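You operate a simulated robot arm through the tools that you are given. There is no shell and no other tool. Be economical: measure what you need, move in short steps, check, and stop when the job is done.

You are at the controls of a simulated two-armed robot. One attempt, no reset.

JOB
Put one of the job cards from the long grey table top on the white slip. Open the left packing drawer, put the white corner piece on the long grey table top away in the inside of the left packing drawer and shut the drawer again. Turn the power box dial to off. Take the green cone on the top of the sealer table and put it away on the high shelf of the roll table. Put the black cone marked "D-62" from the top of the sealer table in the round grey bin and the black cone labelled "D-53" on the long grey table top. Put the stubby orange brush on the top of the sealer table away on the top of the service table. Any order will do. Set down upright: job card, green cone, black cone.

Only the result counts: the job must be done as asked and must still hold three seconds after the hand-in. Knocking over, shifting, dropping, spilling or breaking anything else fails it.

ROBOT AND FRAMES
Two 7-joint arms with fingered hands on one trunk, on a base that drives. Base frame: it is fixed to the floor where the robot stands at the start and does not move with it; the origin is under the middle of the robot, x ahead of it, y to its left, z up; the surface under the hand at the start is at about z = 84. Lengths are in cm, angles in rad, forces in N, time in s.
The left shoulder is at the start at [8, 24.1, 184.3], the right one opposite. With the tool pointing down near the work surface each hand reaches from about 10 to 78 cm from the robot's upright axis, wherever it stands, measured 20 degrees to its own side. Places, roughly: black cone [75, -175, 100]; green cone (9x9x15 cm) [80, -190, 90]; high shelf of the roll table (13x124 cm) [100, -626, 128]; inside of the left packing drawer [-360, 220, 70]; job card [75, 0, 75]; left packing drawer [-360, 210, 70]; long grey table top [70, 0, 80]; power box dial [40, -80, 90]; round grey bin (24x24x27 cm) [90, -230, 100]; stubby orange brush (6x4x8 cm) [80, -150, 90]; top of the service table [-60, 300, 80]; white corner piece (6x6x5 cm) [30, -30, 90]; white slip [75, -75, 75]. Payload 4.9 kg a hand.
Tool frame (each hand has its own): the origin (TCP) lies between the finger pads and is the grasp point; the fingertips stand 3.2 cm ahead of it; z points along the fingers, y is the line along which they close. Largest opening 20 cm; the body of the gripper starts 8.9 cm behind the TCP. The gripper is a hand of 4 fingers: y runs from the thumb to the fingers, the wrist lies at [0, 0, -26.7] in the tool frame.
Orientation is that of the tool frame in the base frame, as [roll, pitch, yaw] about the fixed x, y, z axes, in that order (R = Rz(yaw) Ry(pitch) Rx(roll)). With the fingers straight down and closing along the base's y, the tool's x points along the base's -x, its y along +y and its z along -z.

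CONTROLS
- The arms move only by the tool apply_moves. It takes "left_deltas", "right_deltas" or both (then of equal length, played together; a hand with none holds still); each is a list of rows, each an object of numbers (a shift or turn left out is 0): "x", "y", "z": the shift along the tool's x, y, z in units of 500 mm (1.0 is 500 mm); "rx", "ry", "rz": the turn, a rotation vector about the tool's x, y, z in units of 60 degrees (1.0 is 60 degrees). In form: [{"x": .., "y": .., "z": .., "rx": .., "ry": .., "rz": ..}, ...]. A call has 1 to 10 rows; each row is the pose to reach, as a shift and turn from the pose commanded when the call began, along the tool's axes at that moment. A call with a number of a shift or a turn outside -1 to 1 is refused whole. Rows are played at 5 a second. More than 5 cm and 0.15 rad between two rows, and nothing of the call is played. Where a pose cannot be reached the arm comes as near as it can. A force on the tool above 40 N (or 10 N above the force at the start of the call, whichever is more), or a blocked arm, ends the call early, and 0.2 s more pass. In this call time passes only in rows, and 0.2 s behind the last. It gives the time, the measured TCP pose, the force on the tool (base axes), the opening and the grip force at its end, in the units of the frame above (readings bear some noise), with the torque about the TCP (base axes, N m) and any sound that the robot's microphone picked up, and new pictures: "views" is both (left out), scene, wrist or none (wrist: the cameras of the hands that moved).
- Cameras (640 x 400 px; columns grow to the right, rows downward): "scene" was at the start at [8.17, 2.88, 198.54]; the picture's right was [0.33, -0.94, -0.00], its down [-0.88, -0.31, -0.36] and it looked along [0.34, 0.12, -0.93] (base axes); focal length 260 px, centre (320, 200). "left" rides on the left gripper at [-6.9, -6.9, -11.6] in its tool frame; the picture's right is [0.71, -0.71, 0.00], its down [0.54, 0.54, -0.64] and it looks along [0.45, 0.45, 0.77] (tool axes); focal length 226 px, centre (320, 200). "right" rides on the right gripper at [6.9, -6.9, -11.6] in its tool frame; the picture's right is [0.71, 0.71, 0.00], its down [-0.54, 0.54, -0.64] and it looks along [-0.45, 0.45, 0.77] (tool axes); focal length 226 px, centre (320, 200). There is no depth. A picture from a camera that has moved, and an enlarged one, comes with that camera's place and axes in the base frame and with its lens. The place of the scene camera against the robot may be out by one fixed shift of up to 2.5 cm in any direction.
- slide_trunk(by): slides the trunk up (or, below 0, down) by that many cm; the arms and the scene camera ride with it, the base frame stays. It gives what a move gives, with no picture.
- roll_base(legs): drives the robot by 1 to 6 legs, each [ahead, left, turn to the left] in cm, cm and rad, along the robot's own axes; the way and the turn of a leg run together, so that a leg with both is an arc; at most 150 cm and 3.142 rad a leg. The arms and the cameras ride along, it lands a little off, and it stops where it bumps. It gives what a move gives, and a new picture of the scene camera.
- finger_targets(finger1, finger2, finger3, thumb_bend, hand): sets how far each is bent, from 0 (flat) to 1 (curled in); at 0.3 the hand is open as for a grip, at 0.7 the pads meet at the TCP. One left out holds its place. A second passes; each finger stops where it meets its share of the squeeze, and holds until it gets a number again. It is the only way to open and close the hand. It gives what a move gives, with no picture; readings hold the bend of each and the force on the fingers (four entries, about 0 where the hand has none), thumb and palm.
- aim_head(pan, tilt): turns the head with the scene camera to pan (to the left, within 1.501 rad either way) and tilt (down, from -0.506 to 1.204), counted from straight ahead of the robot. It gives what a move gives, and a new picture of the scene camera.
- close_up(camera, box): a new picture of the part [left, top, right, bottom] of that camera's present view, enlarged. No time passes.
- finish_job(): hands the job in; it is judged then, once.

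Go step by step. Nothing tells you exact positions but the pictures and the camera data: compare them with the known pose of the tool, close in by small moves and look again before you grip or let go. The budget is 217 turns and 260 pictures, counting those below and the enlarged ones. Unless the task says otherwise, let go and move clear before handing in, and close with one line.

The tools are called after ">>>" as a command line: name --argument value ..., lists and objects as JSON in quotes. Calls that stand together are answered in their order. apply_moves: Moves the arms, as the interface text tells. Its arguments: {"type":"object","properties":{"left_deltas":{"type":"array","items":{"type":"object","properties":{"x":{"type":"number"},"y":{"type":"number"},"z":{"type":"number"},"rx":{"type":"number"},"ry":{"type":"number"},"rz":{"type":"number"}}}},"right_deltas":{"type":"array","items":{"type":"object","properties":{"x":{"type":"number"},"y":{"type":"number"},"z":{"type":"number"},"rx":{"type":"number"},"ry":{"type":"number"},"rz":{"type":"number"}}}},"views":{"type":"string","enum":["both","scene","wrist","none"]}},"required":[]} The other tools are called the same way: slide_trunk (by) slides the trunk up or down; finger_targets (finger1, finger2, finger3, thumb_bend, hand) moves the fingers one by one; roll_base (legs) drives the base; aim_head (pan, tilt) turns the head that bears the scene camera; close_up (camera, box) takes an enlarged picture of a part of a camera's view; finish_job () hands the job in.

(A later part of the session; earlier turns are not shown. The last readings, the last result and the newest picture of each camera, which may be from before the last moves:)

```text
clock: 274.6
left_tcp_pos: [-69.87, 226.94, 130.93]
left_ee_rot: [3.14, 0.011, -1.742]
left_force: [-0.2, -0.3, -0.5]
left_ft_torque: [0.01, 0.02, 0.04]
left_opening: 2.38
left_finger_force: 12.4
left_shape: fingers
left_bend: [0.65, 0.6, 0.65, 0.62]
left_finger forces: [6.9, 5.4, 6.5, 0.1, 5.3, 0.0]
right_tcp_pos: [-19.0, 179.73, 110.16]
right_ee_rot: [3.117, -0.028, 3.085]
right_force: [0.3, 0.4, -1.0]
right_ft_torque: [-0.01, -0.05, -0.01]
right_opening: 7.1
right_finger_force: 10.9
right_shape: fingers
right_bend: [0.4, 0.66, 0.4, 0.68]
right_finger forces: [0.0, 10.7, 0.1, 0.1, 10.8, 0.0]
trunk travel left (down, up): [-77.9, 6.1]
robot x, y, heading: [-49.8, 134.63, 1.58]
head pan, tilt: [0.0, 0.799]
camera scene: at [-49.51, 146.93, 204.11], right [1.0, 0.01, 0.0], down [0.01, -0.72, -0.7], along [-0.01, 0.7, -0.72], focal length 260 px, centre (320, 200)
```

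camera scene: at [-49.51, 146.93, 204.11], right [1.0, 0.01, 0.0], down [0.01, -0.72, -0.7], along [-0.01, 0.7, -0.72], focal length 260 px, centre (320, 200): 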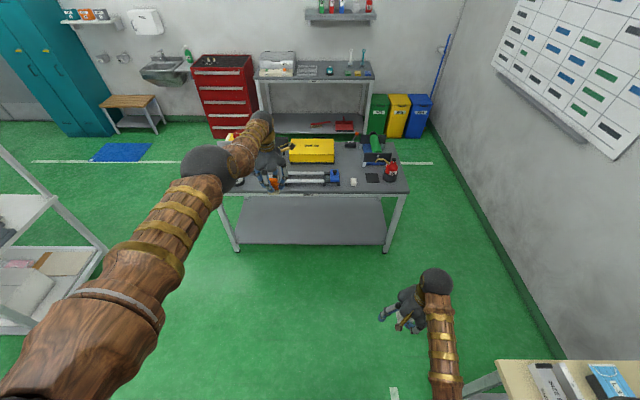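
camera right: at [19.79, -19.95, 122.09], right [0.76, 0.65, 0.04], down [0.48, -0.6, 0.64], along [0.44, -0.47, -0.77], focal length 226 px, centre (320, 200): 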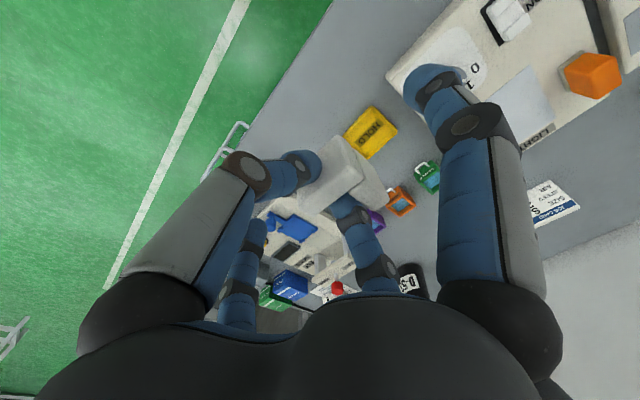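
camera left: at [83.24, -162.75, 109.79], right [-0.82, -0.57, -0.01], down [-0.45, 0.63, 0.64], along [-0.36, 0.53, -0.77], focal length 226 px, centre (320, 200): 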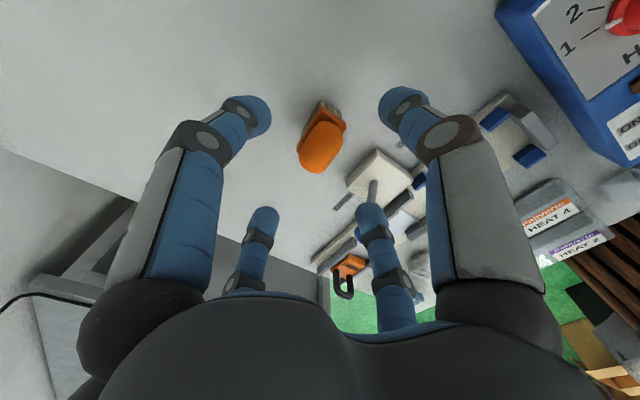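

A free area lies right of the yellow box, ≈[-29,303]. I drive forward 76 and right 41, raising the right hand first.

>>> apply_moves --right_deltas '[{"z": -0.08}, {"z": -0.16}, {"z": -0.24}, {"z": -0.32}, {"z": -0.4}]' --views "none"

>>> roll_base --legs '[[76, 0, -0.008], [0, -41, 0]]'

>>> apply_moves --left_deltas '[{"x": 0}]' --views "wrist"

```text
clock: 275.8
left_tcp_pos: [-70.0, 226.86, 130.88]
left_ee_rot: [3.14, 0.009, -1.742]
left_force: [-0.4, -0.8, -0.9]
left_ft_torque: [0.01, 0.01, 0.04]
left_opening: 2.37
left_finger_force: 11.8
left_shape: fingers
left_bend: [0.65, 0.6, 0.65, 0.62]
left_finger forces: [6.8, 5.4, 6.5, 0.1, 5.4, 0.1]
right_tcp_pos: [-18.84, 179.34, 119.38]
right_ee_rot: [3.117, -0.027, 3.085]
right_force: [-0.4, 0.4, -1.3]
right_ft_torque: [0.0, 0.0, 0.01]
right_opening: 7.07
right_finger_force: 10.8
right_shape: fingers
right_bend: [0.4, 0.66, 0.4, 0.68]
right_finger forces: [0.0, 10.8, 0.0, 0.0, 10.9, 0.1]
right hand out of reach, approached as far as the arm can: row 3, 4, 5
trunk travel left (down, up): [-77.9, 6.1]
robot x, y, heading: [-49.17, 134.6, 1.578]
head pan, tilt: [0.0, 0.799]
```

```text
clock: 282.1
left_tcp_pos: [-27.72, 302.86, 130.83]
left_ee_rot: [-3.141, 0.01, -1.757]
left_force: [0.6, 0.5, -0.3]
left_ft_torque: [-0.01, -0.04, 0.01]
left_opening: 2.36
left_finger_force: 12.4
left_shape: fingers
left_bend: [0.65, 0.6, 0.65, 0.62]
left_finger forces: [6.7, 5.4, 6.6, 0.0, 5.3, 0.0]
right_tcp_pos: [22.49, 254.58, 119.45]
right_ee_rot: [3.116, -0.026, 3.07]
right_force: [0.6, 1.1, -0.2]
right_ft_torque: [0.01, -0.02, -0.01]
right_opening: 7.12
right_finger_force: 10.9
right_shape: fingers
right_bend: [0.4, 0.66, 0.4, 0.68]
right_finger forces: [0.0, 10.9, 0.1, 0.0, 10.9, 0.0]
trunk travel left (down, up): [-77.9, 6.1]
robot x, y, heading: [-7.89, 210.26, 1.565]
head pan, tilt: [0.0, 0.799]
camera scene: at [-8.8, 222.53, 204.11], right [1.0, -0.01, 0.0], down [0.0, -0.72, -0.7], along [0.01, 0.7, -0.72], focal length 260 px, centre (320, 200)
```

scene: 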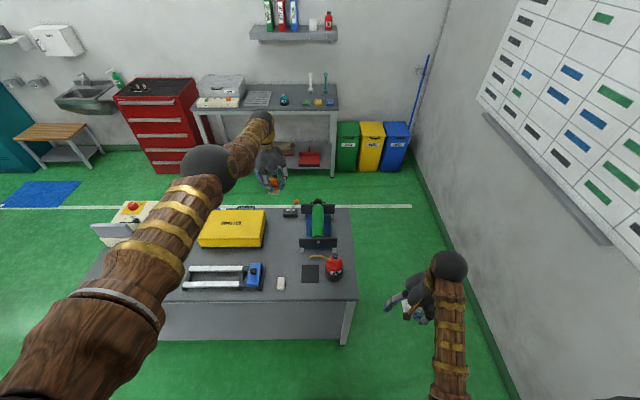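

```text
clock: 282.5
left_tcp_pos: [-27.15, 302.8, 130.92]
left_ee_rot: [3.139, 0.008, -1.757]
left_force: [0.9, 0.4, -0.4]
left_ft_torque: [-0.01, 0.02, -0.01]
left_opening: 2.39
left_finger_force: 12.0
left_shape: fingers
left_bend: [0.65, 0.6, 0.65, 0.62]
left_finger forces: [6.9, 5.5, 6.4, 0.0, 5.4, 0.0]
right_tcp_pos: [23.06, 254.63, 119.25]
right_ee_rot: [3.117, -0.03, 3.069]
right_force: [0.0, -0.5, -0.2]
right_ft_torque: [-0.02, 0.03, 0.01]
right_opening: 7.08
right_finger_force: 11.6
right_shape: fingers
right_bend: [0.4, 0.66, 0.4, 0.68]
right_finger forces: [0.1, 10.9, 0.0, 0.0, 10.9, 0.0]
trunk travel left (down, up): [-77.9, 6.1]
robot x, y, heading: [-8.27, 210.26, 1.561]
head pan, tilt: [0.0, 0.799]
camera left: at [-19.11, 308.42, 142.56], right [0.56, -0.83, -0.01], down [-0.63, -0.44, 0.64], along [-0.53, -0.36, -0.77], focal length 226 px, centre (320, 200)
```

left: 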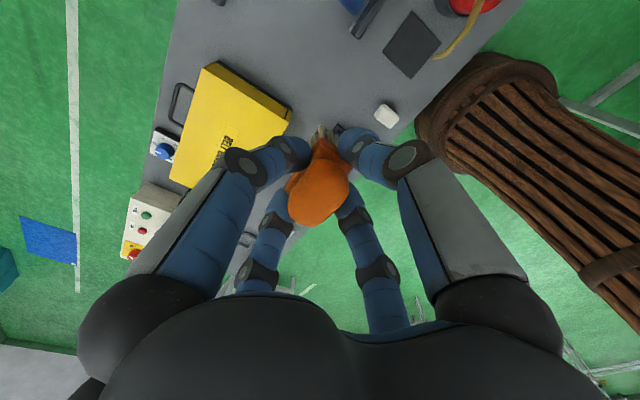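

The landing point is clear. Lower the trunk 33 cm, then finish with small steps.

>>> slide_trunk --by -33

>>> apply_moves --left_deltas '[{"z": 0.02}, {"z": 0.04}, {"z": 0.06}, {"z": 0.08}]' --views "both"

```text
clock: 285.7
left_tcp_pos: [-27.43, 302.84, 97.91]
left_ee_rot: [3.141, 0.009, -1.759]
left_force: [0.3, 0.4, -0.4]
left_ft_torque: [0.0, -0.01, 0.02]
left_opening: 2.37
left_finger_force: 11.7
left_shape: fingers
left_bend: [0.65, 0.6, 0.65, 0.62]
left_finger forces: [6.9, 5.4, 6.6, 0.1, 5.3, 0.1]
right_tcp_pos: [22.97, 254.61, 86.31]
right_ee_rot: [3.118, -0.028, 3.069]
right_force: [-0.5, -0.7, -0.5]
right_ft_torque: [-0.02, 0.01, -0.01]
right_opening: 7.13
right_finger_force: 11.4
right_shape: fingers
right_bend: [0.4, 0.66, 0.4, 0.68]
right_finger forces: [0.1, 10.8, 0.0, 0.1, 10.9, 0.1]
trunk travel left (down, up): [-44.9, 39.1]
robot x, y, heading: [-8.67, 210.36, 1.566]
head pan, tilt: [0.0, 0.799]
```

```text
clock: 286.7
left_tcp_pos: [-27.57, 302.22, 94.58]
left_ee_rot: [3.139, 0.009, -1.758]
left_force: [0.0, -0.9, -1.4]
left_ft_torque: [-0.03, -0.01, -0.04]
left_opening: 2.36
left_finger_force: 12.4
left_shape: fingers
left_bend: [0.65, 0.6, 0.65, 0.62]
left_finger forces: [6.8, 5.4, 6.5, 0.0, 5.3, 0.0]
left hand out of reach, approached as far as the arm can: row 3, 4
right_tcp_pos: [22.93, 254.52, 86.3]
right_ee_rot: [3.119, -0.029, 3.07]
right_force: [1.0, 0.0, -0.4]
right_ft_torque: [-0.01, 0.02, 0.0]
right_opening: 7.09
right_finger_force: 10.6
right_shape: fingers
right_bend: [0.4, 0.66, 0.4, 0.68]
right_finger forces: [0.0, 10.9, 0.1, 0.1, 10.9, 0.0]
trunk travel left (down, up): [-44.9, 39.1]
robot x, y, heading: [-8.25, 210.28, 1.563]
head pan, tilt: [0.0, 0.799]
camera scene: at [-8.32, 222.57, 171.11], right [1.0, -0.01, 0.0], down [-0.01, -0.72, -0.7], along [0.01, 0.7, -0.72], focal length 260 px, centre (320, 200)
camera left: at [-19.41, 307.77, 106.17], right [0.56, -0.83, -0.01], down [-0.63, -0.44, 0.64], along [-0.53, -0.36, -0.77], focal length 226 px, centre (320, 200)
```

scene: 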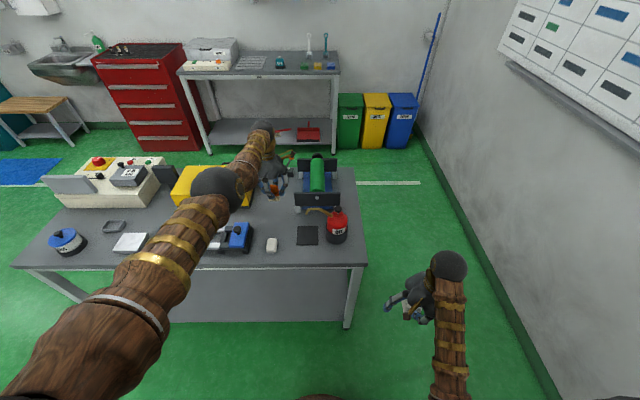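
left: 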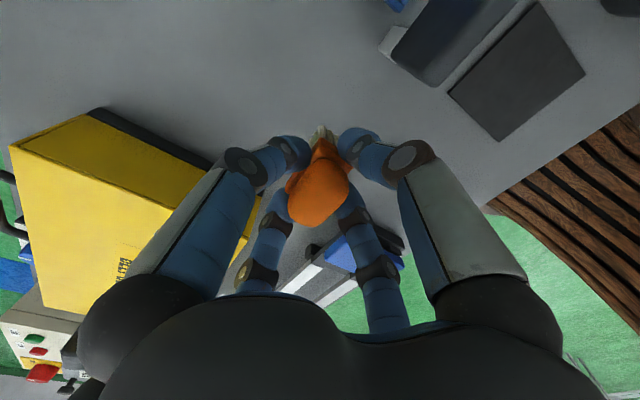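

The yellow box is close on the left side; shift 2.6 cm right with the base, then check.

>>> roll_base --legs '[[0, -2.6, 0]]'

>>> apply_moves --left_deltas '[{"z": 0.0}]' --views "wrist"

>>> close_up --camera "scene" --box '[200, 130, 360, 260]'

```text
clock: 287.6
left_tcp_pos: [-25.65, 302.13, 94.53]
left_ee_rot: [-3.141, 0.009, -1.754]
left_force: [-1.8, 0.4, -0.7]
left_ft_torque: [-0.04, -0.1, -0.02]
left_opening: 2.37
left_finger_force: 11.8
left_shape: fingers
left_bend: [0.65, 0.6, 0.65, 0.62]
left_finger forces: [6.8, 5.3, 6.5, 0.0, 5.3, 0.0]
right_tcp_pos: [25.1, 254.6, 86.37]
right_ee_rot: [3.115, -0.024, 3.072]
right_force: [-1.1, -0.9, 0.1]
right_ft_torque: [0.0, -0.05, -0.01]
right_opening: 7.1
right_finger_force: 11.2
right_shape: fingers
right_bend: [0.4, 0.66, 0.4, 0.68]
right_finger forces: [0.0, 10.9, 0.0, 0.0, 11.0, 0.1]
trunk travel left (down, up): [-44.9, 39.1]
robot x, y, heading: [-5.71, 210.43, 1.567]
head pan, tilt: [0.0, 0.799]
camera scene: at [-6.5, 222.53, 171.11], right [1.0, -0.01, 0.0], down [0.0, -0.72, -0.7], along [0.01, 0.7, -0.72], focal length 260 px, centre (320, 200)
```

scene: 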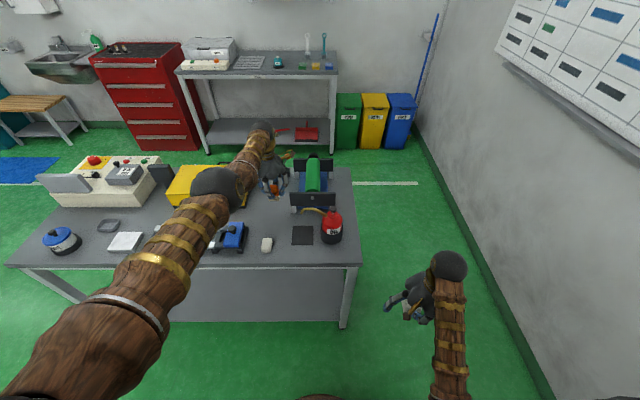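

```text
clock: 288.0
left_tcp_pos: [-25.11, 302.11, 94.53]
left_ee_rot: [3.14, 0.009, -1.756]
left_force: [0.8, -0.4, -0.8]
left_ft_torque: [-0.02, -0.01, -0.02]
left_opening: 2.38
left_finger_force: 12.3
left_shape: fingers
left_bend: [0.65, 0.6, 0.65, 0.62]
left_finger forces: [6.8, 5.5, 6.5, 0.0, 5.2, 0.0]
right_tcp_pos: [25.33, 254.57, 86.21]
right_ee_rot: [3.117, -0.028, 3.072]
right_force: [0.5, 0.3, -0.7]
right_ft_torque: [-0.02, -0.02, 0.01]
right_opening: 7.09
right_finger_force: 10.7
right_shape: fingers
right_bend: [0.4, 0.66, 0.4, 0.68]
right_finger forces: [0.0, 11.1, 0.0, 0.0, 10.9, 0.1]
trunk travel left (down, up): [-44.9, 39.1]
robot x, y, heading: [-5.59, 210.07, 1.564]
head pan, tilt: [0.0, 0.799]
camera left: at [-17.09, 307.71, 106.19], right [0.57, -0.82, -0.01], down [-0.63, -0.44, 0.64], along [-0.53, -0.36, -0.77], focal length 226 px, centre (320, 200)
```

left: 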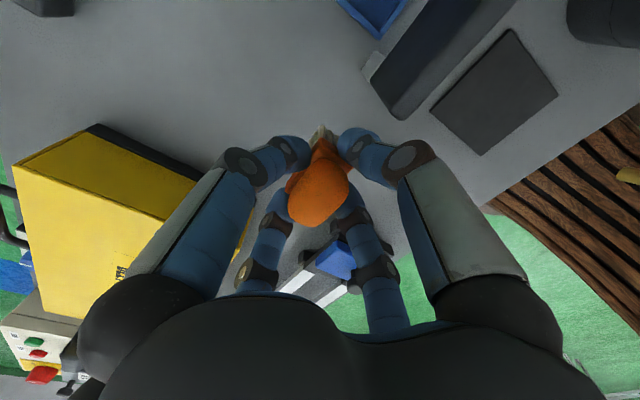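

```text
3.08 times, centred on (280, 195) of scene
camera zoom: at [-5.79, 222.51, 171.11], right [1.0, -0.01, 0.0], down [0.0, -0.72, -0.7], along [0.0, 0.7, -0.72], focal length 799 px, centre (443, 215)
```

zoom: 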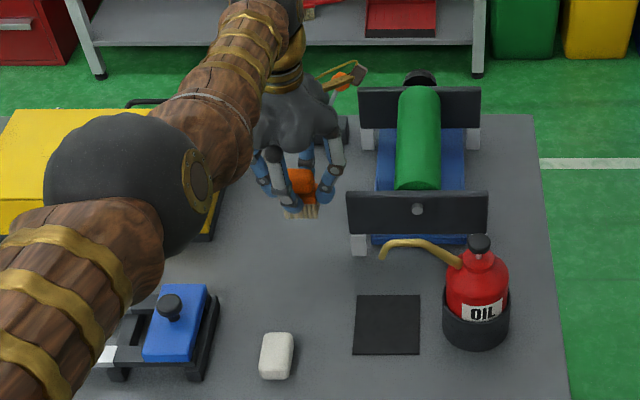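

I'll move 8 cm back toward the front, where there's more room, then lower.

>>> roll_base --legs '[[-7, 0, 0]]'

>>> slide_trunk --by -2.5

>>> close_up --camera "scene" --box '[200, 130, 360, 260]'

>>> close_up --camera "left" --box '[0, 0, 639, 399]'

```text
clock: 289.0
left_tcp_pos: [-25.31, 295.58, 94.23]
left_ee_rot: [3.14, 0.006, -1.754]
left_force: [-0.4, -1.1, 0.6]
left_ft_torque: [0.0, -0.01, -0.02]
left_opening: 2.39
left_finger_force: 12.0
left_shape: fingers
left_bend: [0.65, 0.6, 0.65, 0.62]
left_finger forces: [6.9, 5.4, 6.6, 0.0, 5.4, 0.0]
right_tcp_pos: [25.38, 247.92, 86.31]
right_ee_rot: [3.119, -0.028, 3.072]
right_force: [-0.7, 0.1, -1.3]
right_ft_torque: [-0.07, 0.03, 0.0]
right_opening: 7.09
right_finger_force: 10.7
right_shape: fingers
right_bend: [0.4, 0.66, 0.4, 0.68]
right_finger forces: [0.0, 10.9, 0.0, 0.1, 10.8, 0.0]
trunk travel left (down, up): [-44.9, 39.1]
robot x, y, heading: [-5.6, 203.65, 1.569]
head pan, tilt: [0.0, 0.799]
camera scene: at [-5.82, 216.14, 171.06], right [1.0, -0.01, 0.0], down [0.0, -0.72, -0.69], along [0.0, 0.69, -0.72], focal length 260 px, centre (320, 200)
```

scene: 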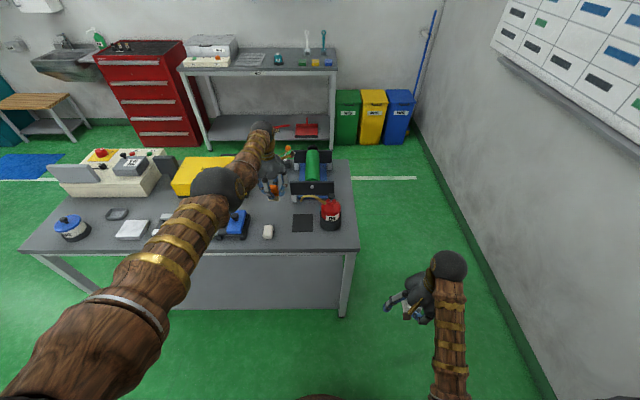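

```text
clock: 289.7
left_tcp_pos: [-25.4, 295.18, 92.25]
left_ee_rot: [3.14, 0.011, -1.754]
left_force: [0.1, -0.4, 0.0]
left_ft_torque: [0.0, 0.05, 0.0]
left_opening: 2.36
left_finger_force: 12.0
left_shape: fingers
left_bend: [0.65, 0.6, 0.65, 0.62]
left_finger forces: [7.0, 5.3, 6.5, 0.0, 5.5, 0.0]
right_tcp_pos: [25.23, 247.53, 83.96]
right_ee_rot: [3.115, -0.028, 3.071]
right_force: [0.3, -0.2, 0.6]
right_ft_torque: [0.05, -0.01, 0.01]
right_opening: 7.07
right_finger_force: 11.3
right_shape: fingers
right_bend: [0.4, 0.66, 0.4, 0.68]
right_finger forces: [0.0, 10.9, 0.0, 0.0, 10.9, 0.0]
trunk travel left (down, up): [-42.4, 41.6]
robot x, y, heading: [-5.58, 203.36, 1.565]
head pan, tilt: [0.0, 0.799]
```

```text
3.08 times, centred on (280, 195) of scene
camera zoom: at [-5.85, 215.4, 168.64], right [1.0, -0.01, 0.0], down [0.0, -0.72, -0.7], along [0.0, 0.7, -0.72], focal length 799 px, centre (443, 215)
```

zoom: 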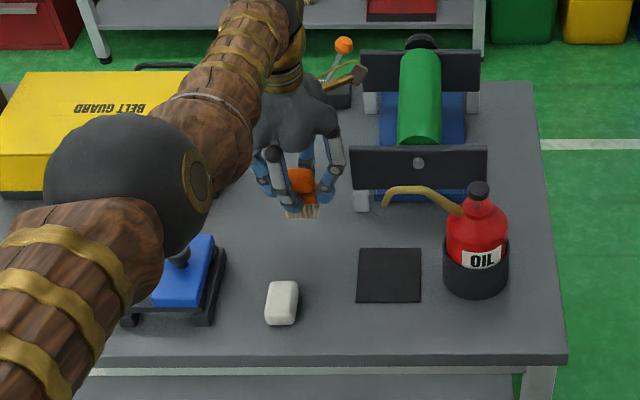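

```text
1.00 times, centred on (320, 200) of left (not enlarged: the box is as wide or as high as the picture)
camera zoom: at [-17.22, 300.72, 103.9], right [0.57, -0.82, -0.01], down [-0.63, -0.44, 0.64], along [-0.53, -0.36, -0.77], focal length 226 px, centre (320, 200)
```

zoom: 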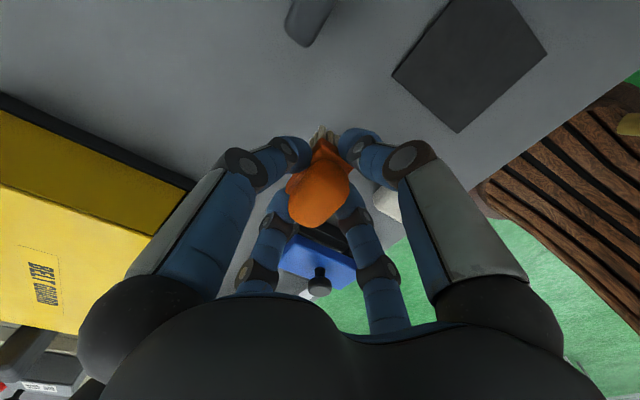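

Good clearance. Lower a little more until contact.

>>> slide_trunk --by -1

>>> slide_trunk --by -0.6

```text
clock: 290.3
left_tcp_pos: [-25.31, 295.37, 91.12]
left_ee_rot: [3.14, 0.008, -1.753]
left_force: [0.0, 0.8, 0.4]
left_ft_torque: [0.03, -0.02, 0.02]
left_opening: 2.37
left_finger_force: 12.0
left_shape: fingers
left_bend: [0.65, 0.6, 0.65, 0.62]
left_finger forces: [7.0, 5.3, 6.6, 0.0, 5.4, 0.1]
right_tcp_pos: [25.3, 247.77, 82.71]
right_ee_rot: [3.115, -0.028, 3.073]
right_force: [-0.4, -1.1, 1.1]
right_ft_torque: [0.01, 0.01, -0.01]
right_opening: 7.08
right_finger_force: 10.6
right_shape: fingers
right_bend: [0.4, 0.66, 0.4, 0.68]
right_finger forces: [0.0, 10.8, 0.0, 0.1, 10.9, 0.0]
trunk travel left (down, up): [-41.4, 42.6]
robot x, y, heading: [-5.54, 203.26, 1.561]
head pan, tilt: [0.0, 0.799]
```

```text
clock: 290.8
left_tcp_pos: [-25.34, 295.26, 90.5]
left_ee_rot: [3.14, 0.008, -1.754]
left_force: [0.6, -0.5, -0.4]
left_ft_torque: [0.01, 0.03, -0.03]
left_opening: 2.41
left_finger_force: 12.6
left_shape: fingers
left_bend: [0.65, 0.6, 0.65, 0.62]
left_finger forces: [7.0, 5.4, 6.5, 0.1, 5.4, 0.0]
right_tcp_pos: [25.22, 247.78, 82.19]
right_ee_rot: [3.116, -0.028, 3.073]
right_force: [0.4, 0.5, -0.1]
right_ft_torque: [-0.03, -0.02, 0.0]
right_opening: 7.11
right_finger_force: 10.5
right_shape: fingers
right_bend: [0.4, 0.66, 0.4, 0.68]
right_finger forces: [0.0, 10.8, 0.0, 0.0, 10.9, 0.0]
trunk travel left (down, up): [-40.8, 43.2]
robot x, y, heading: [-5.72, 203.81, 1.56]
head pan, tilt: [0.0, 0.799]
```

>>> slide_trunk --by -1

>>> slide_trunk --by -0.8

>>> slide_trunk --by -0.6

>>> close_up --camera "scene" --box '[220, 130, 340, 220]'

```text
clock: 291.4
left_tcp_pos: [-25.25, 295.38, 89.39]
left_ee_rot: [3.14, 0.009, -1.755]
left_force: [-0.8, -0.4, 0.5]
left_ft_torque: [-0.01, 0.0, 0.01]
left_opening: 2.37
left_finger_force: 11.7
left_shape: fingers
left_bend: [0.65, 0.6, 0.65, 0.62]
left_finger forces: [6.9, 5.4, 6.7, 0.1, 5.3, 0.1]
right_tcp_pos: [25.28, 247.76, 81.18]
right_ee_rot: [3.115, -0.028, 3.071]
right_force: [0.0, -0.4, 0.0]
right_ft_torque: [0.03, 0.0, -0.02]
right_opening: 7.06
right_finger_force: 10.9
right_shape: fingers
right_bend: [0.4, 0.66, 0.4, 0.68]
right_finger forces: [0.0, 10.9, 0.0, 0.0, 10.8, 0.1]
trunk travel left (down, up): [-39.8, 44.2]
robot x, y, heading: [-5.62, 203.65, 1.566]
head pan, tilt: [0.0, 0.799]
```

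```text
clock: 292.0
left_tcp_pos: [-25.37, 295.43, 88.68]
left_ee_rot: [-3.141, 0.008, -1.752]
left_force: [-0.4, 0.2, -0.6]
left_ft_torque: [-0.02, 0.02, 0.03]
left_opening: 2.37
left_finger_force: 11.9
left_shape: fingers
left_bend: [0.65, 0.6, 0.65, 0.62]
left_finger forces: [7.0, 5.4, 6.6, 0.0, 5.3, 0.0]
right_tcp_pos: [25.3, 247.73, 80.46]
right_ee_rot: [3.114, -0.027, 3.072]
right_force: [0.8, 0.9, 0.1]
right_ft_torque: [-0.01, -0.03, 0.03]
right_opening: 7.11
right_finger_force: 10.8
right_shape: fingers
right_bend: [0.4, 0.66, 0.4, 0.68]
right_finger forces: [0.0, 10.9, 0.0, 0.0, 10.9, 0.0]
trunk travel left (down, up): [-39.0, 45.0]
robot x, y, heading: [-6.07, 203.55, 1.564]
head pan, tilt: [0.0, 0.799]
```

```text
clock: 292.5
left_tcp_pos: [-25.34, 295.46, 88.05]
left_ee_rot: [3.141, 0.01, -1.754]
left_force: [1.3, -0.6, -0.4]
left_ft_torque: [0.0, 0.02, 0.0]
left_opening: 2.37
left_finger_force: 11.6
left_shape: fingers
left_bend: [0.65, 0.6, 0.65, 0.62]
left_finger forces: [6.9, 5.4, 6.7, 0.0, 5.3, 0.0]
right_tcp_pos: [25.25, 247.78, 79.76]
right_ee_rot: [3.116, -0.029, 3.072]
right_force: [-0.4, 0.5, -0.9]
right_ft_torque: [0.01, 0.03, 0.01]
right_opening: 7.11
right_finger_force: 11.5
right_shape: fingers
right_bend: [0.4, 0.66, 0.4, 0.68]
right_finger forces: [0.0, 10.9, 0.0, 0.0, 10.9, 0.1]
trunk travel left (down, up): [-38.4, 45.6]
robot x, y, heading: [-5.53, 203.57, 1.565]
head pan, tilt: [0.0, 0.799]
```

```text
4.44 times, centred on (280, 175) of scene
camera zoom: at [-5.85, 215.68, 164.61], right [1.0, -0.01, 0.0], down [0.0, -0.72, -0.7], along [0.0, 0.7, -0.72], focal length 1154 px, centre (498, 311)
```

zoom: 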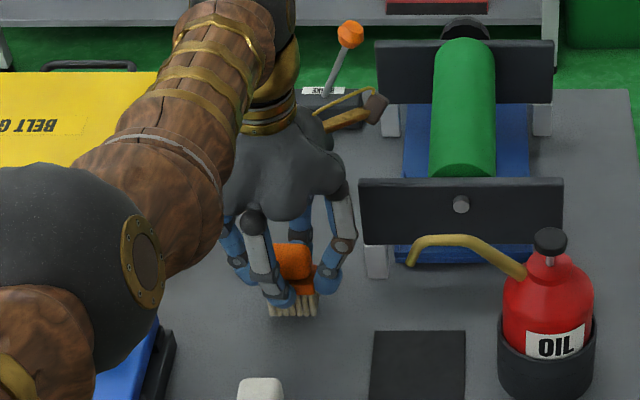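

Nearly there; use arm steps with the force stop.

>>> apply_moves --left_deltas '[{"z": 0.01}, {"z": 0.02}, {"z": 0.03}, {"z": 0.04}, {"z": 0.05}]' --views "none"

```text
clock: 293.7
left_tcp_pos: [-25.31, 294.77, 86.67]
left_ee_rot: [3.138, 0.021, -1.754]
left_force: [-0.3, 13.4, 36.9]
left_ft_torque: [0.63, 0.04, 0.17]
left_opening: 2.46
left_finger_force: 20.3
left_shape: fingers
left_bend: [0.65, 0.6, 0.66, 0.62]
left_finger forces: [14.0, 9.0, 8.1, 0.0, 8.8, 0.0]
left hand out of reach, approached as far as the arm can: row 3, 4, 5
right_tcp_pos: [25.31, 247.54, 79.9]
right_ee_rot: [3.113, -0.03, 3.07]
right_force: [-0.3, 0.5, -0.6]
right_ft_torque: [0.0, 0.0, 0.0]
right_opening: 7.1
right_finger_force: 10.5
right_shape: fingers
right_bend: [0.4, 0.66, 0.4, 0.68]
right_finger forces: [0.0, 10.9, 0.0, 0.1, 10.8, 0.0]
trunk travel left (down, up): [-38.4, 45.6]
robot x, y, heading: [-5.77, 203.06, 1.564]
head pan, tilt: [0.0, 0.799]
```

Contact. Relieve slightly, open the fingers a little and rise.

>>> apply_moves --left_deltas '[{"z": -0.012}]' --views "none"

>>> finger_targets --hand "left" --finger1 0.54 --finger2 0.5 --finger3 0.54 --thumb_bend 0.5

>>> slide_trunk --by 20

>>> close_up --camera "left" --box '[160, 0, 480, 200]'

```text
clock: 294.1
left_tcp_pos: [-25.21, 294.58, 86.69]
left_ee_rot: [3.138, 0.012, -1.754]
left_force: [1.2, 16.6, 27.2]
left_ft_torque: [0.79, -0.02, 0.15]
left_opening: 2.48
left_finger_force: 18.6
left_shape: fingers
left_bend: [0.64, 0.6, 0.66, 0.62]
left_finger forces: [14.5, 7.8, 6.4, 0.0, 8.0, 0.1]
right_tcp_pos: [25.44, 247.68, 79.81]
right_ee_rot: [3.115, -0.031, 3.072]
right_force: [0.5, -0.7, 0.4]
right_ft_torque: [-0.04, 0.01, 0.0]
right_opening: 7.13
right_finger_force: 11.1
right_shape: fingers
right_bend: [0.4, 0.66, 0.4, 0.68]
right_finger forces: [0.0, 10.9, 0.0, 0.1, 10.9, 0.0]
trunk travel left (down, up): [-38.4, 45.6]
robot x, y, heading: [-5.92, 203.58, 1.571]
head pan, tilt: [0.0, 0.799]
```

```text
clock: 295.1
left_tcp_pos: [-25.4, 294.64, 86.31]
left_ee_rot: [3.139, 0.01, -1.754]
left_force: [0.0, 0.0, 0.2]
left_ft_torque: [0.02, 0.04, 0.02]
left_opening: 6.23
left_finger_force: 0.0
left_shape: fingers
left_bend: [0.54, 0.5, 0.54, 0.5]
left_finger forces: [0.0, 0.0, 0.0, 0.0, 0.0, 0.0]
right_tcp_pos: [25.23, 247.74, 79.91]
right_ee_rot: [3.116, -0.029, 3.072]
right_force: [0.1, 0.0, -0.3]
right_ft_torque: [0.02, 0.01, -0.03]
right_opening: 7.11
right_finger_force: 10.9
right_shape: fingers
right_bend: [0.4, 0.66, 0.4, 0.68]
right_finger forces: [0.0, 10.9, 0.0, 0.0, 11.0, 0.1]
trunk travel left (down, up): [-38.4, 45.6]
robot x, y, heading: [-5.91, 203.55, 1.562]
head pan, tilt: [0.0, 0.799]
```

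```text
clock: 297.3
left_tcp_pos: [-25.41, 294.49, 106.26]
left_ee_rot: [3.138, 0.01, -1.754]
left_force: [-0.3, 0.4, -0.3]
left_ft_torque: [0.04, -0.01, 0.01]
left_opening: 6.21
left_finger_force: 0.1
left_shape: fingers
left_bend: [0.54, 0.5, 0.54, 0.5]
left_finger forces: [0.0, 0.0, 0.0, 0.1, 0.0, 0.0]
right_tcp_pos: [25.37, 247.74, 99.86]
right_ee_rot: [3.116, -0.026, 3.07]
right_force: [0.2, 0.0, -0.3]
right_ft_torque: [-0.01, -0.01, -0.01]
right_opening: 7.11
right_finger_force: 10.9
right_shape: fingers
right_bend: [0.4, 0.66, 0.4, 0.68]
right_finger forces: [0.1, 10.9, 0.0, 0.1, 11.0, 0.0]
trunk travel left (down, up): [-58.4, 25.6]
robot x, y, heading: [-5.63, 203.41, 1.56]
head pan, tilt: [0.0, 0.799]
```

```text
2.00 times, centred on (320, 100) of left
camera zoom: at [-17.31, 300.08, 117.98], right [0.57, -0.82, -0.01], down [-0.63, -0.44, 0.64], along [-0.53, -0.36, -0.77], focal length 452 px, centre (320, 400)
```

zoom: 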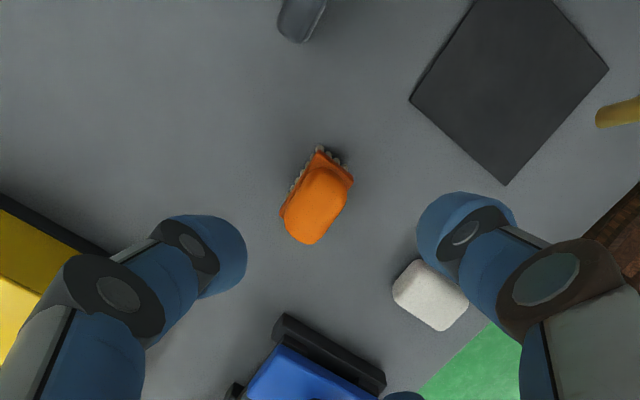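

The brush is placed. Raise the trunk, shift left away from the tables and look toward the packing drawer at [-360,210].

>>> slide_trunk --by 20

>>> roll_base --legs '[[-20, 0, 0], [0, 50, 0], [-40, 0, 0]]'

>>> aim_head --pan 1.3 --tilt 0.4

```text
clock: 299.4
left_tcp_pos: [-25.42, 294.49, 126.34]
left_ee_rot: [3.141, 0.008, -1.753]
left_force: [0.1, -0.5, 0.3]
left_ft_torque: [0.02, 0.01, -0.06]
left_opening: 6.21
left_finger_force: 0.0
left_shape: fingers
left_bend: [0.54, 0.5, 0.54, 0.5]
left_finger forces: [0.1, 0.0, 0.0, 0.0, 0.1, 0.0]
right_tcp_pos: [25.36, 247.76, 119.91]
right_ee_rot: [3.113, -0.027, 3.072]
right_force: [-0.8, -0.2, 0.1]
right_ft_torque: [0.03, 0.05, 0.01]
right_opening: 7.07
right_finger_force: 11.5
right_shape: fingers
right_bend: [0.4, 0.66, 0.4, 0.68]
right_finger forces: [0.0, 10.9, 0.0, 0.0, 10.8, 0.1]
trunk travel left (down, up): [-78.4, 5.6]
robot x, y, heading: [-5.99, 203.6, 1.571]
head pan, tilt: [0.0, 0.799]
```

```text
clock: 305.7
left_tcp_pos: [-75.41, 235.52, 126.23]
left_ee_rot: [3.139, 0.004, -1.755]
left_force: [0.1, 0.3, 0.2]
left_ft_torque: [-0.05, 0.03, -0.02]
left_opening: 6.21
left_finger_force: 0.0
left_shape: fingers
left_bend: [0.54, 0.5, 0.54, 0.5]
left_finger forces: [0.0, 0.0, 0.0, 0.0, 0.1, 0.0]
right_tcp_pos: [-24.73, 188.62, 119.57]
right_ee_rot: [3.12, -0.027, 3.07]
right_force: [0.0, 0.7, -0.6]
right_ft_torque: [-0.05, 0.02, 0.01]
right_opening: 7.09
right_finger_force: 11.0
right_shape: fingers
right_bend: [0.4, 0.66, 0.4, 0.68]
right_finger forces: [0.1, 11.0, 0.0, 0.0, 10.9, 0.0]
trunk travel left (down, up): [-78.4, 5.6]
robot x, y, heading: [-55.81, 144.16, 1.565]
head pan, tilt: [0.0, 0.799]
camera scene: at [-55.93, 156.85, 204.57], right [1.0, -0.01, 0.0], down [-0.01, -0.72, -0.7], along [0.01, 0.7, -0.72], focal length 260 px, centre (320, 200)
```

scene: 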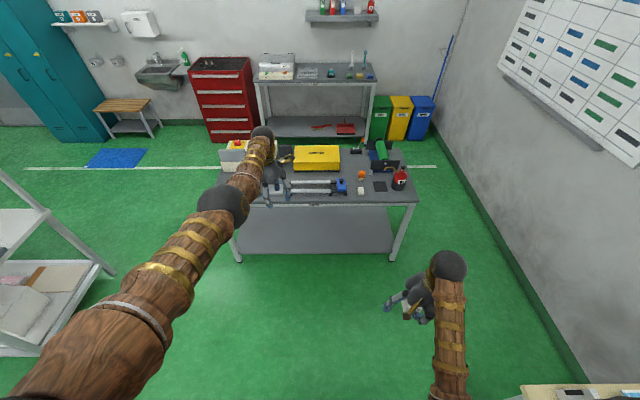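

```text
clock: 307.1
left_tcp_pos: [-75.41, 235.37, 126.3]
left_ee_rot: [3.14, 0.008, -1.756]
left_force: [-0.3, 0.2, -0.4]
left_ft_torque: [0.0, 0.01, 0.0]
left_opening: 6.21
left_finger_force: 0.1
left_shape: fingers
left_bend: [0.54, 0.5, 0.54, 0.5]
left_finger forces: [0.0, 0.1, 0.0, 0.0, 0.1, 0.0]
right_tcp_pos: [-24.85, 188.33, 119.74]
right_ee_rot: [3.116, -0.027, 3.07]
right_force: [-0.9, -0.2, 0.1]
right_ft_torque: [-0.03, -0.02, 0.04]
right_opening: 7.09
right_finger_force: 10.8
right_shape: fingers
right_bend: [0.4, 0.66, 0.4, 0.68]
right_finger forces: [0.0, 10.9, 0.1, 0.0, 11.0, 0.0]
trunk travel left (down, up): [-78.4, 5.6]
robot x, y, heading: [-55.92, 143.59, 1.56]
head pan, tilt: [1.3, 0.4]
camera scene: at [-64.93, 150.89, 208.12], right [0.28, 0.96, 0.0], down [0.37, -0.11, -0.92], along [-0.89, 0.25, -0.39], focal length 260 px, centre (320, 200)
```

scene: 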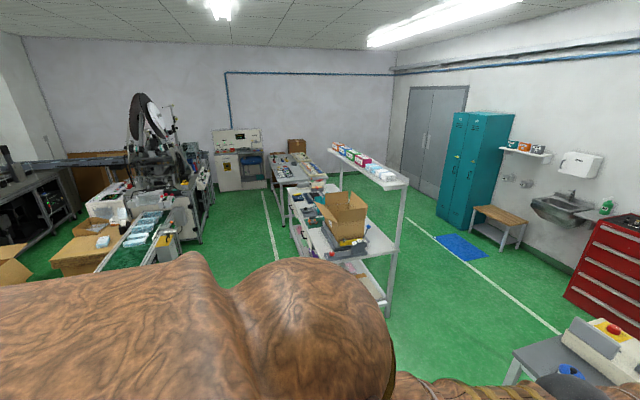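

I see the packing table with overhead shelf; zoom in.

>>> close_up --camera "scene" --box '[180, 100, 420, 320]'

```text
1.82 times, centred on (300, 210) of scene
camera zoom: at [-64.93, 150.89, 208.12], right [0.28, 0.96, 0.0], down [0.37, -0.11, -0.92], along [-0.89, 0.25, -0.39], focal length 472 px, centre (356, 182)
```

zoom: 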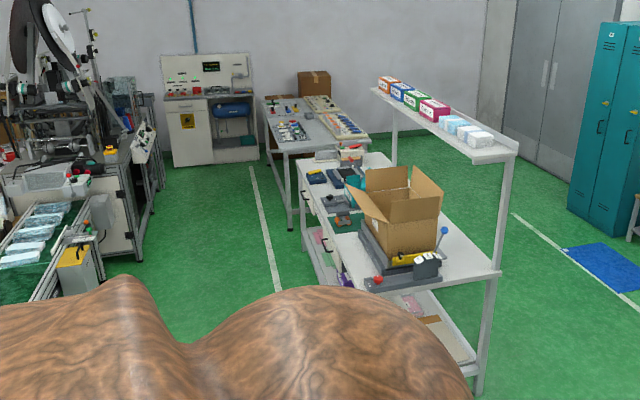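

The left drawer handle is at about [-363,197], front at y≈198. I retract the left arm first, then move to y≈128 and left along the aisle.

>>> apply_moves --left_deltas '[{"x": 0.09}, {"x": 0.18}, {"x": 0.27}, {"x": 0.36}, {"x": 0.45}, {"x": 0.54}, {"x": 0.63}, {"x": 0.7}, {"x": 0.76}]' --views "none"

>>> roll_base --legs '[[-16, 0, 0], [0, 120, 0]]'

>>> aim_head --pan 0.9 --tilt 0.8

```text
clock: 309.1
left_tcp_pos: [-81.98, 197.79, 126.19]
left_ee_rot: [3.137, 0.009, -1.756]
left_force: [1.0, 0.9, 0.3]
left_ft_torque: [0.0, 0.02, -0.02]
left_opening: 6.23
left_finger_force: 0.0
left_shape: fingers
left_bend: [0.54, 0.5, 0.54, 0.5]
left_finger forces: [0.1, 0.0, 0.1, 0.1, 0.0, 0.1]
right_tcp_pos: [-24.61, 188.22, 119.81]
right_ee_rot: [3.117, -0.031, 3.069]
right_force: [0.4, 1.0, -0.8]
right_ft_torque: [0.01, 0.05, 0.01]
right_opening: 7.12
right_finger_force: 10.8
right_shape: fingers
right_bend: [0.4, 0.66, 0.4, 0.68]
right_finger forces: [0.0, 10.8, 0.0, 0.0, 11.0, 0.1]
trunk travel left (down, up): [-78.4, 5.6]
robot x, y, heading: [-55.71, 144.35, 1.561]
head pan, tilt: [1.3, 0.4]
```

```text
clock: 316.2
left_tcp_pos: [-202.22, 182.59, 126.06]
left_ee_rot: [3.137, 0.008, -1.751]
left_force: [1.4, 0.2, 0.1]
left_ft_torque: [0.01, 0.04, 0.04]
left_opening: 6.22
left_finger_force: 0.1
left_shape: fingers
left_bend: [0.54, 0.5, 0.54, 0.5]
left_finger forces: [0.0, 0.0, 0.0, 0.0, 0.1, 0.0]
right_tcp_pos: [-144.58, 173.22, 119.81]
right_ee_rot: [3.116, -0.03, 3.077]
right_force: [-0.7, 0.1, 0.0]
right_ft_torque: [0.04, 0.03, 0.01]
right_opening: 7.1
right_finger_force: 11.0
right_shape: fingers
right_bend: [0.4, 0.66, 0.4, 0.68]
right_finger forces: [0.0, 11.0, 0.1, 0.1, 10.9, 0.0]
trunk travel left (down, up): [-78.4, 5.6]
robot x, y, heading: [-175.91, 128.75, 1.57]
head pan, tilt: [1.3, 0.4]
camera scene: at [-184.5, 135.46, 208.13], right [0.27, 0.96, 0.0], down [0.37, -0.11, -0.92], along [-0.89, 0.25, -0.39], focal length 260 px, centre (320, 200)
```

scene: 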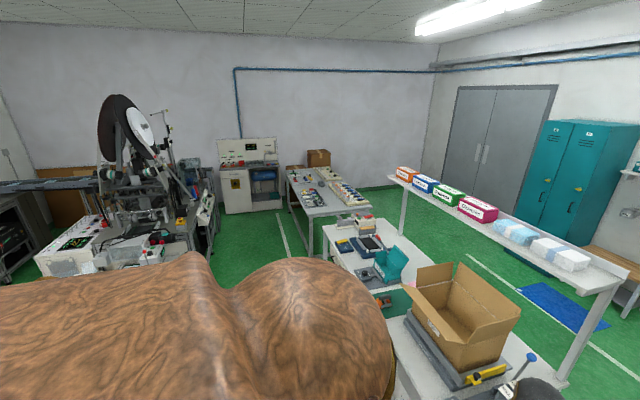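

```text
clock: 317.1
left_tcp_pos: [-202.41, 182.53, 126.12]
left_ee_rot: [3.139, 0.01, -1.749]
left_force: [0.4, -0.2, 0.4]
left_ft_torque: [-0.01, -0.01, 0.05]
left_opening: 6.2
left_finger_force: 0.0
left_shape: fingers
left_bend: [0.54, 0.5, 0.54, 0.5]
left_finger forces: [0.0, 0.1, 0.1, 0.0, 0.0, 0.1]
right_tcp_pos: [-144.64, 173.21, 119.85]
right_ee_rot: [3.114, -0.028, 3.074]
right_force: [0.0, -0.5, -0.2]
right_ft_torque: [0.01, -0.01, 0.03]
right_opening: 7.13
right_finger_force: 11.5
right_shape: fingers
right_bend: [0.4, 0.66, 0.4, 0.68]
right_finger forces: [0.0, 11.0, 0.0, 0.1, 11.0, 0.0]
trunk travel left (down, up): [-78.4, 5.6]
robot x, y, heading: [-175.92, 128.4, 1.57]
head pan, tilt: [0.901, 0.799]
camera scene: at [-182.11, 137.98, 204.62], right [0.62, 0.78, 0.0], down [0.56, -0.45, -0.7], along [-0.55, 0.43, -0.72], focal length 260 px, centre (320, 200)
```

scene: 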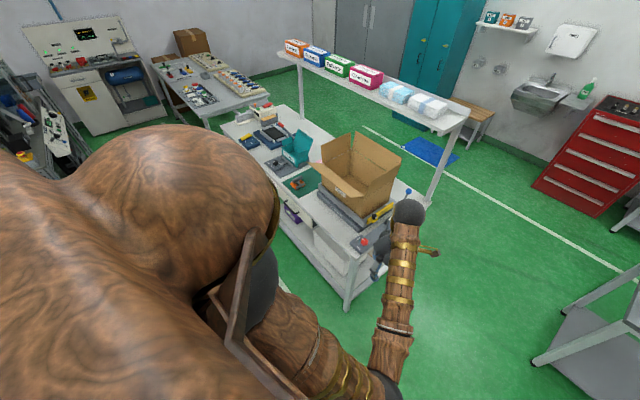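

Clear ahead along the aisle. Drive left to x≈-335.

>>> roll_base --legs '[[0, 120, 0], [0, 40, 0]]'

>>> aim_head --pan 0.2 --tilt 1.0

```text
clock: 325.2
left_tcp_pos: [-361.49, 183.02, 126.21]
left_ee_rot: [3.137, 0.009, -1.753]
left_force: [0.6, 0.4, 0.9]
left_ft_torque: [0.01, 0.04, 0.0]
left_opening: 6.23
left_finger_force: 0.1
left_shape: fingers
left_bend: [0.54, 0.5, 0.54, 0.5]
left_finger forces: [0.0, 0.0, 0.1, 0.0, 0.0, 0.0]
right_tcp_pos: [-303.9, 173.73, 119.77]
right_ee_rot: [3.116, -0.03, 3.073]
right_force: [0.1, 0.0, 0.0]
right_ft_torque: [0.01, 0.04, -0.02]
right_opening: 7.07
right_finger_force: 11.1
right_shape: fingers
right_bend: [0.4, 0.66, 0.4, 0.68]
right_finger forces: [0.0, 10.9, 0.0, 0.0, 10.8, 0.0]
trunk travel left (down, up): [-78.4, 5.6]
robot x, y, heading: [-335.35, 129.44, 1.566]
head pan, tilt: [0.901, 0.799]
camera scene: at [-341.08, 138.39, 204.63], right [0.62, 0.78, 0.0], down [0.56, -0.45, -0.7], along [-0.55, 0.44, -0.72], focal length 260 px, centre (320, 200)
```

scene: 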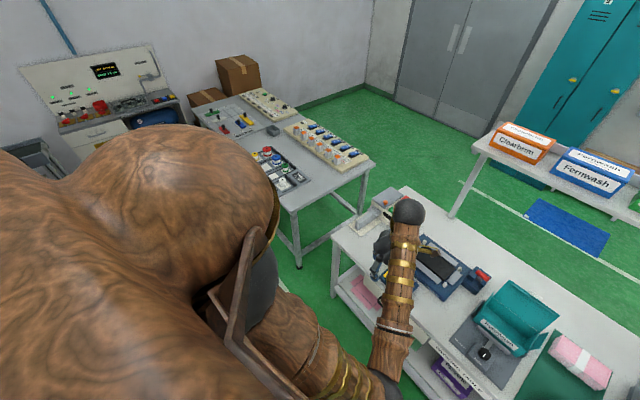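

```text
clock: 326.3
left_tcp_pos: [-361.83, 182.94, 126.13]
left_ee_rot: [3.14, 0.008, -1.752]
left_force: [-0.1, -0.2, -0.5]
left_ft_torque: [-0.01, 0.0, 0.04]
left_opening: 6.25
left_finger_force: 0.1
left_shape: fingers
left_bend: [0.54, 0.5, 0.54, 0.5]
left_finger forces: [0.0, 0.0, 0.1, 0.0, 0.0, 0.0]
right_tcp_pos: [-304.26, 173.65, 119.94]
right_ee_rot: [3.116, -0.027, 3.075]
right_force: [0.5, -0.7, -0.3]
right_ft_torque: [-0.04, -0.01, -0.01]
right_opening: 7.07
right_finger_force: 10.8
right_shape: fingers
right_bend: [0.4, 0.66, 0.4, 0.68]
right_finger forces: [0.0, 10.9, 0.0, 0.1, 11.0, 0.1]
trunk travel left (down, up): [-78.4, 5.6]
robot x, y, heading: [-335.24, 128.94, 1.567]
head pan, tilt: [0.201, 1.0]
camera scene: at [-336.75, 140.18, 203.1], right [0.98, 0.2, 0.0], down [0.17, -0.82, -0.54], along [-0.11, 0.53, -0.84], focal length 260 px, centre (320, 200)
```

scene: 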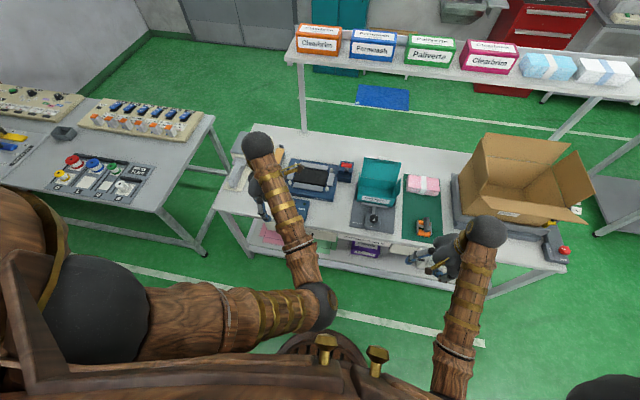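

Zoom on the table front.

>>> close_up --camera "scene" --box '[200, 170, 440, 320]'

>>> close_up --camera "left" --box '[0, 0, 639, 399]'

```text
2.67 times, centred on (320, 245) of scene
camera zoom: at [-336.75, 140.18, 203.1], right [0.98, 0.2, 0.0], down [0.17, -0.82, -0.54], along [-0.11, 0.53, -0.84], focal length 692 px, centre (320, 80)
```

zoom: 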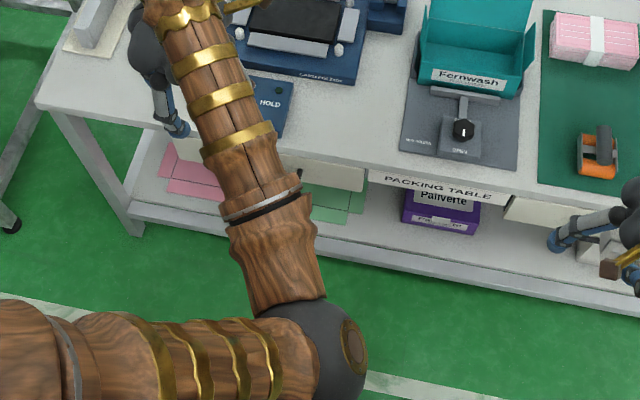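

```text
1.00 times, centred on (320, 200) of left (not enlarged: the box is as wide or as high as the picture)
camera zoom: at [-353.72, 188.53, 137.75], right [0.57, -0.82, -0.01], down [-0.63, -0.44, 0.64], along [-0.53, -0.36, -0.77], focal length 226 px, centre (320, 200)
```

zoom: 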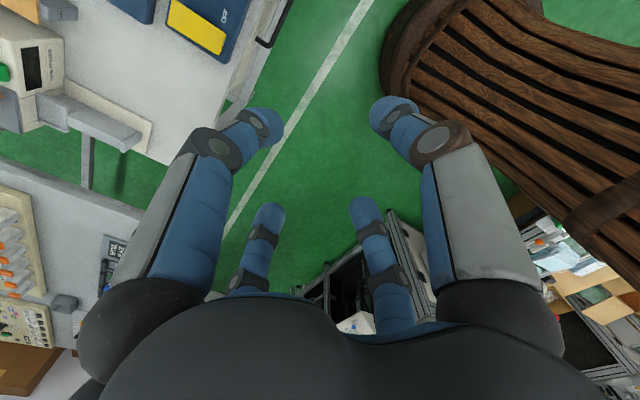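

>>> close_up --camera "left" --box '[200, 0, 320, 75]'

```text
5.33 times, centred on (260, 38) of left
camera zoom: at [-353.72, 188.53, 137.75], right [0.57, -0.82, -0.01], down [-0.63, -0.44, 0.64], along [-0.53, -0.36, -0.77], focal length 1206 px, centre (640, 1067)
```

zoom: 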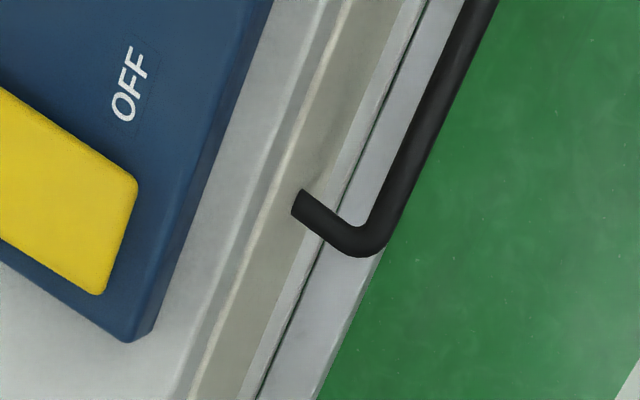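

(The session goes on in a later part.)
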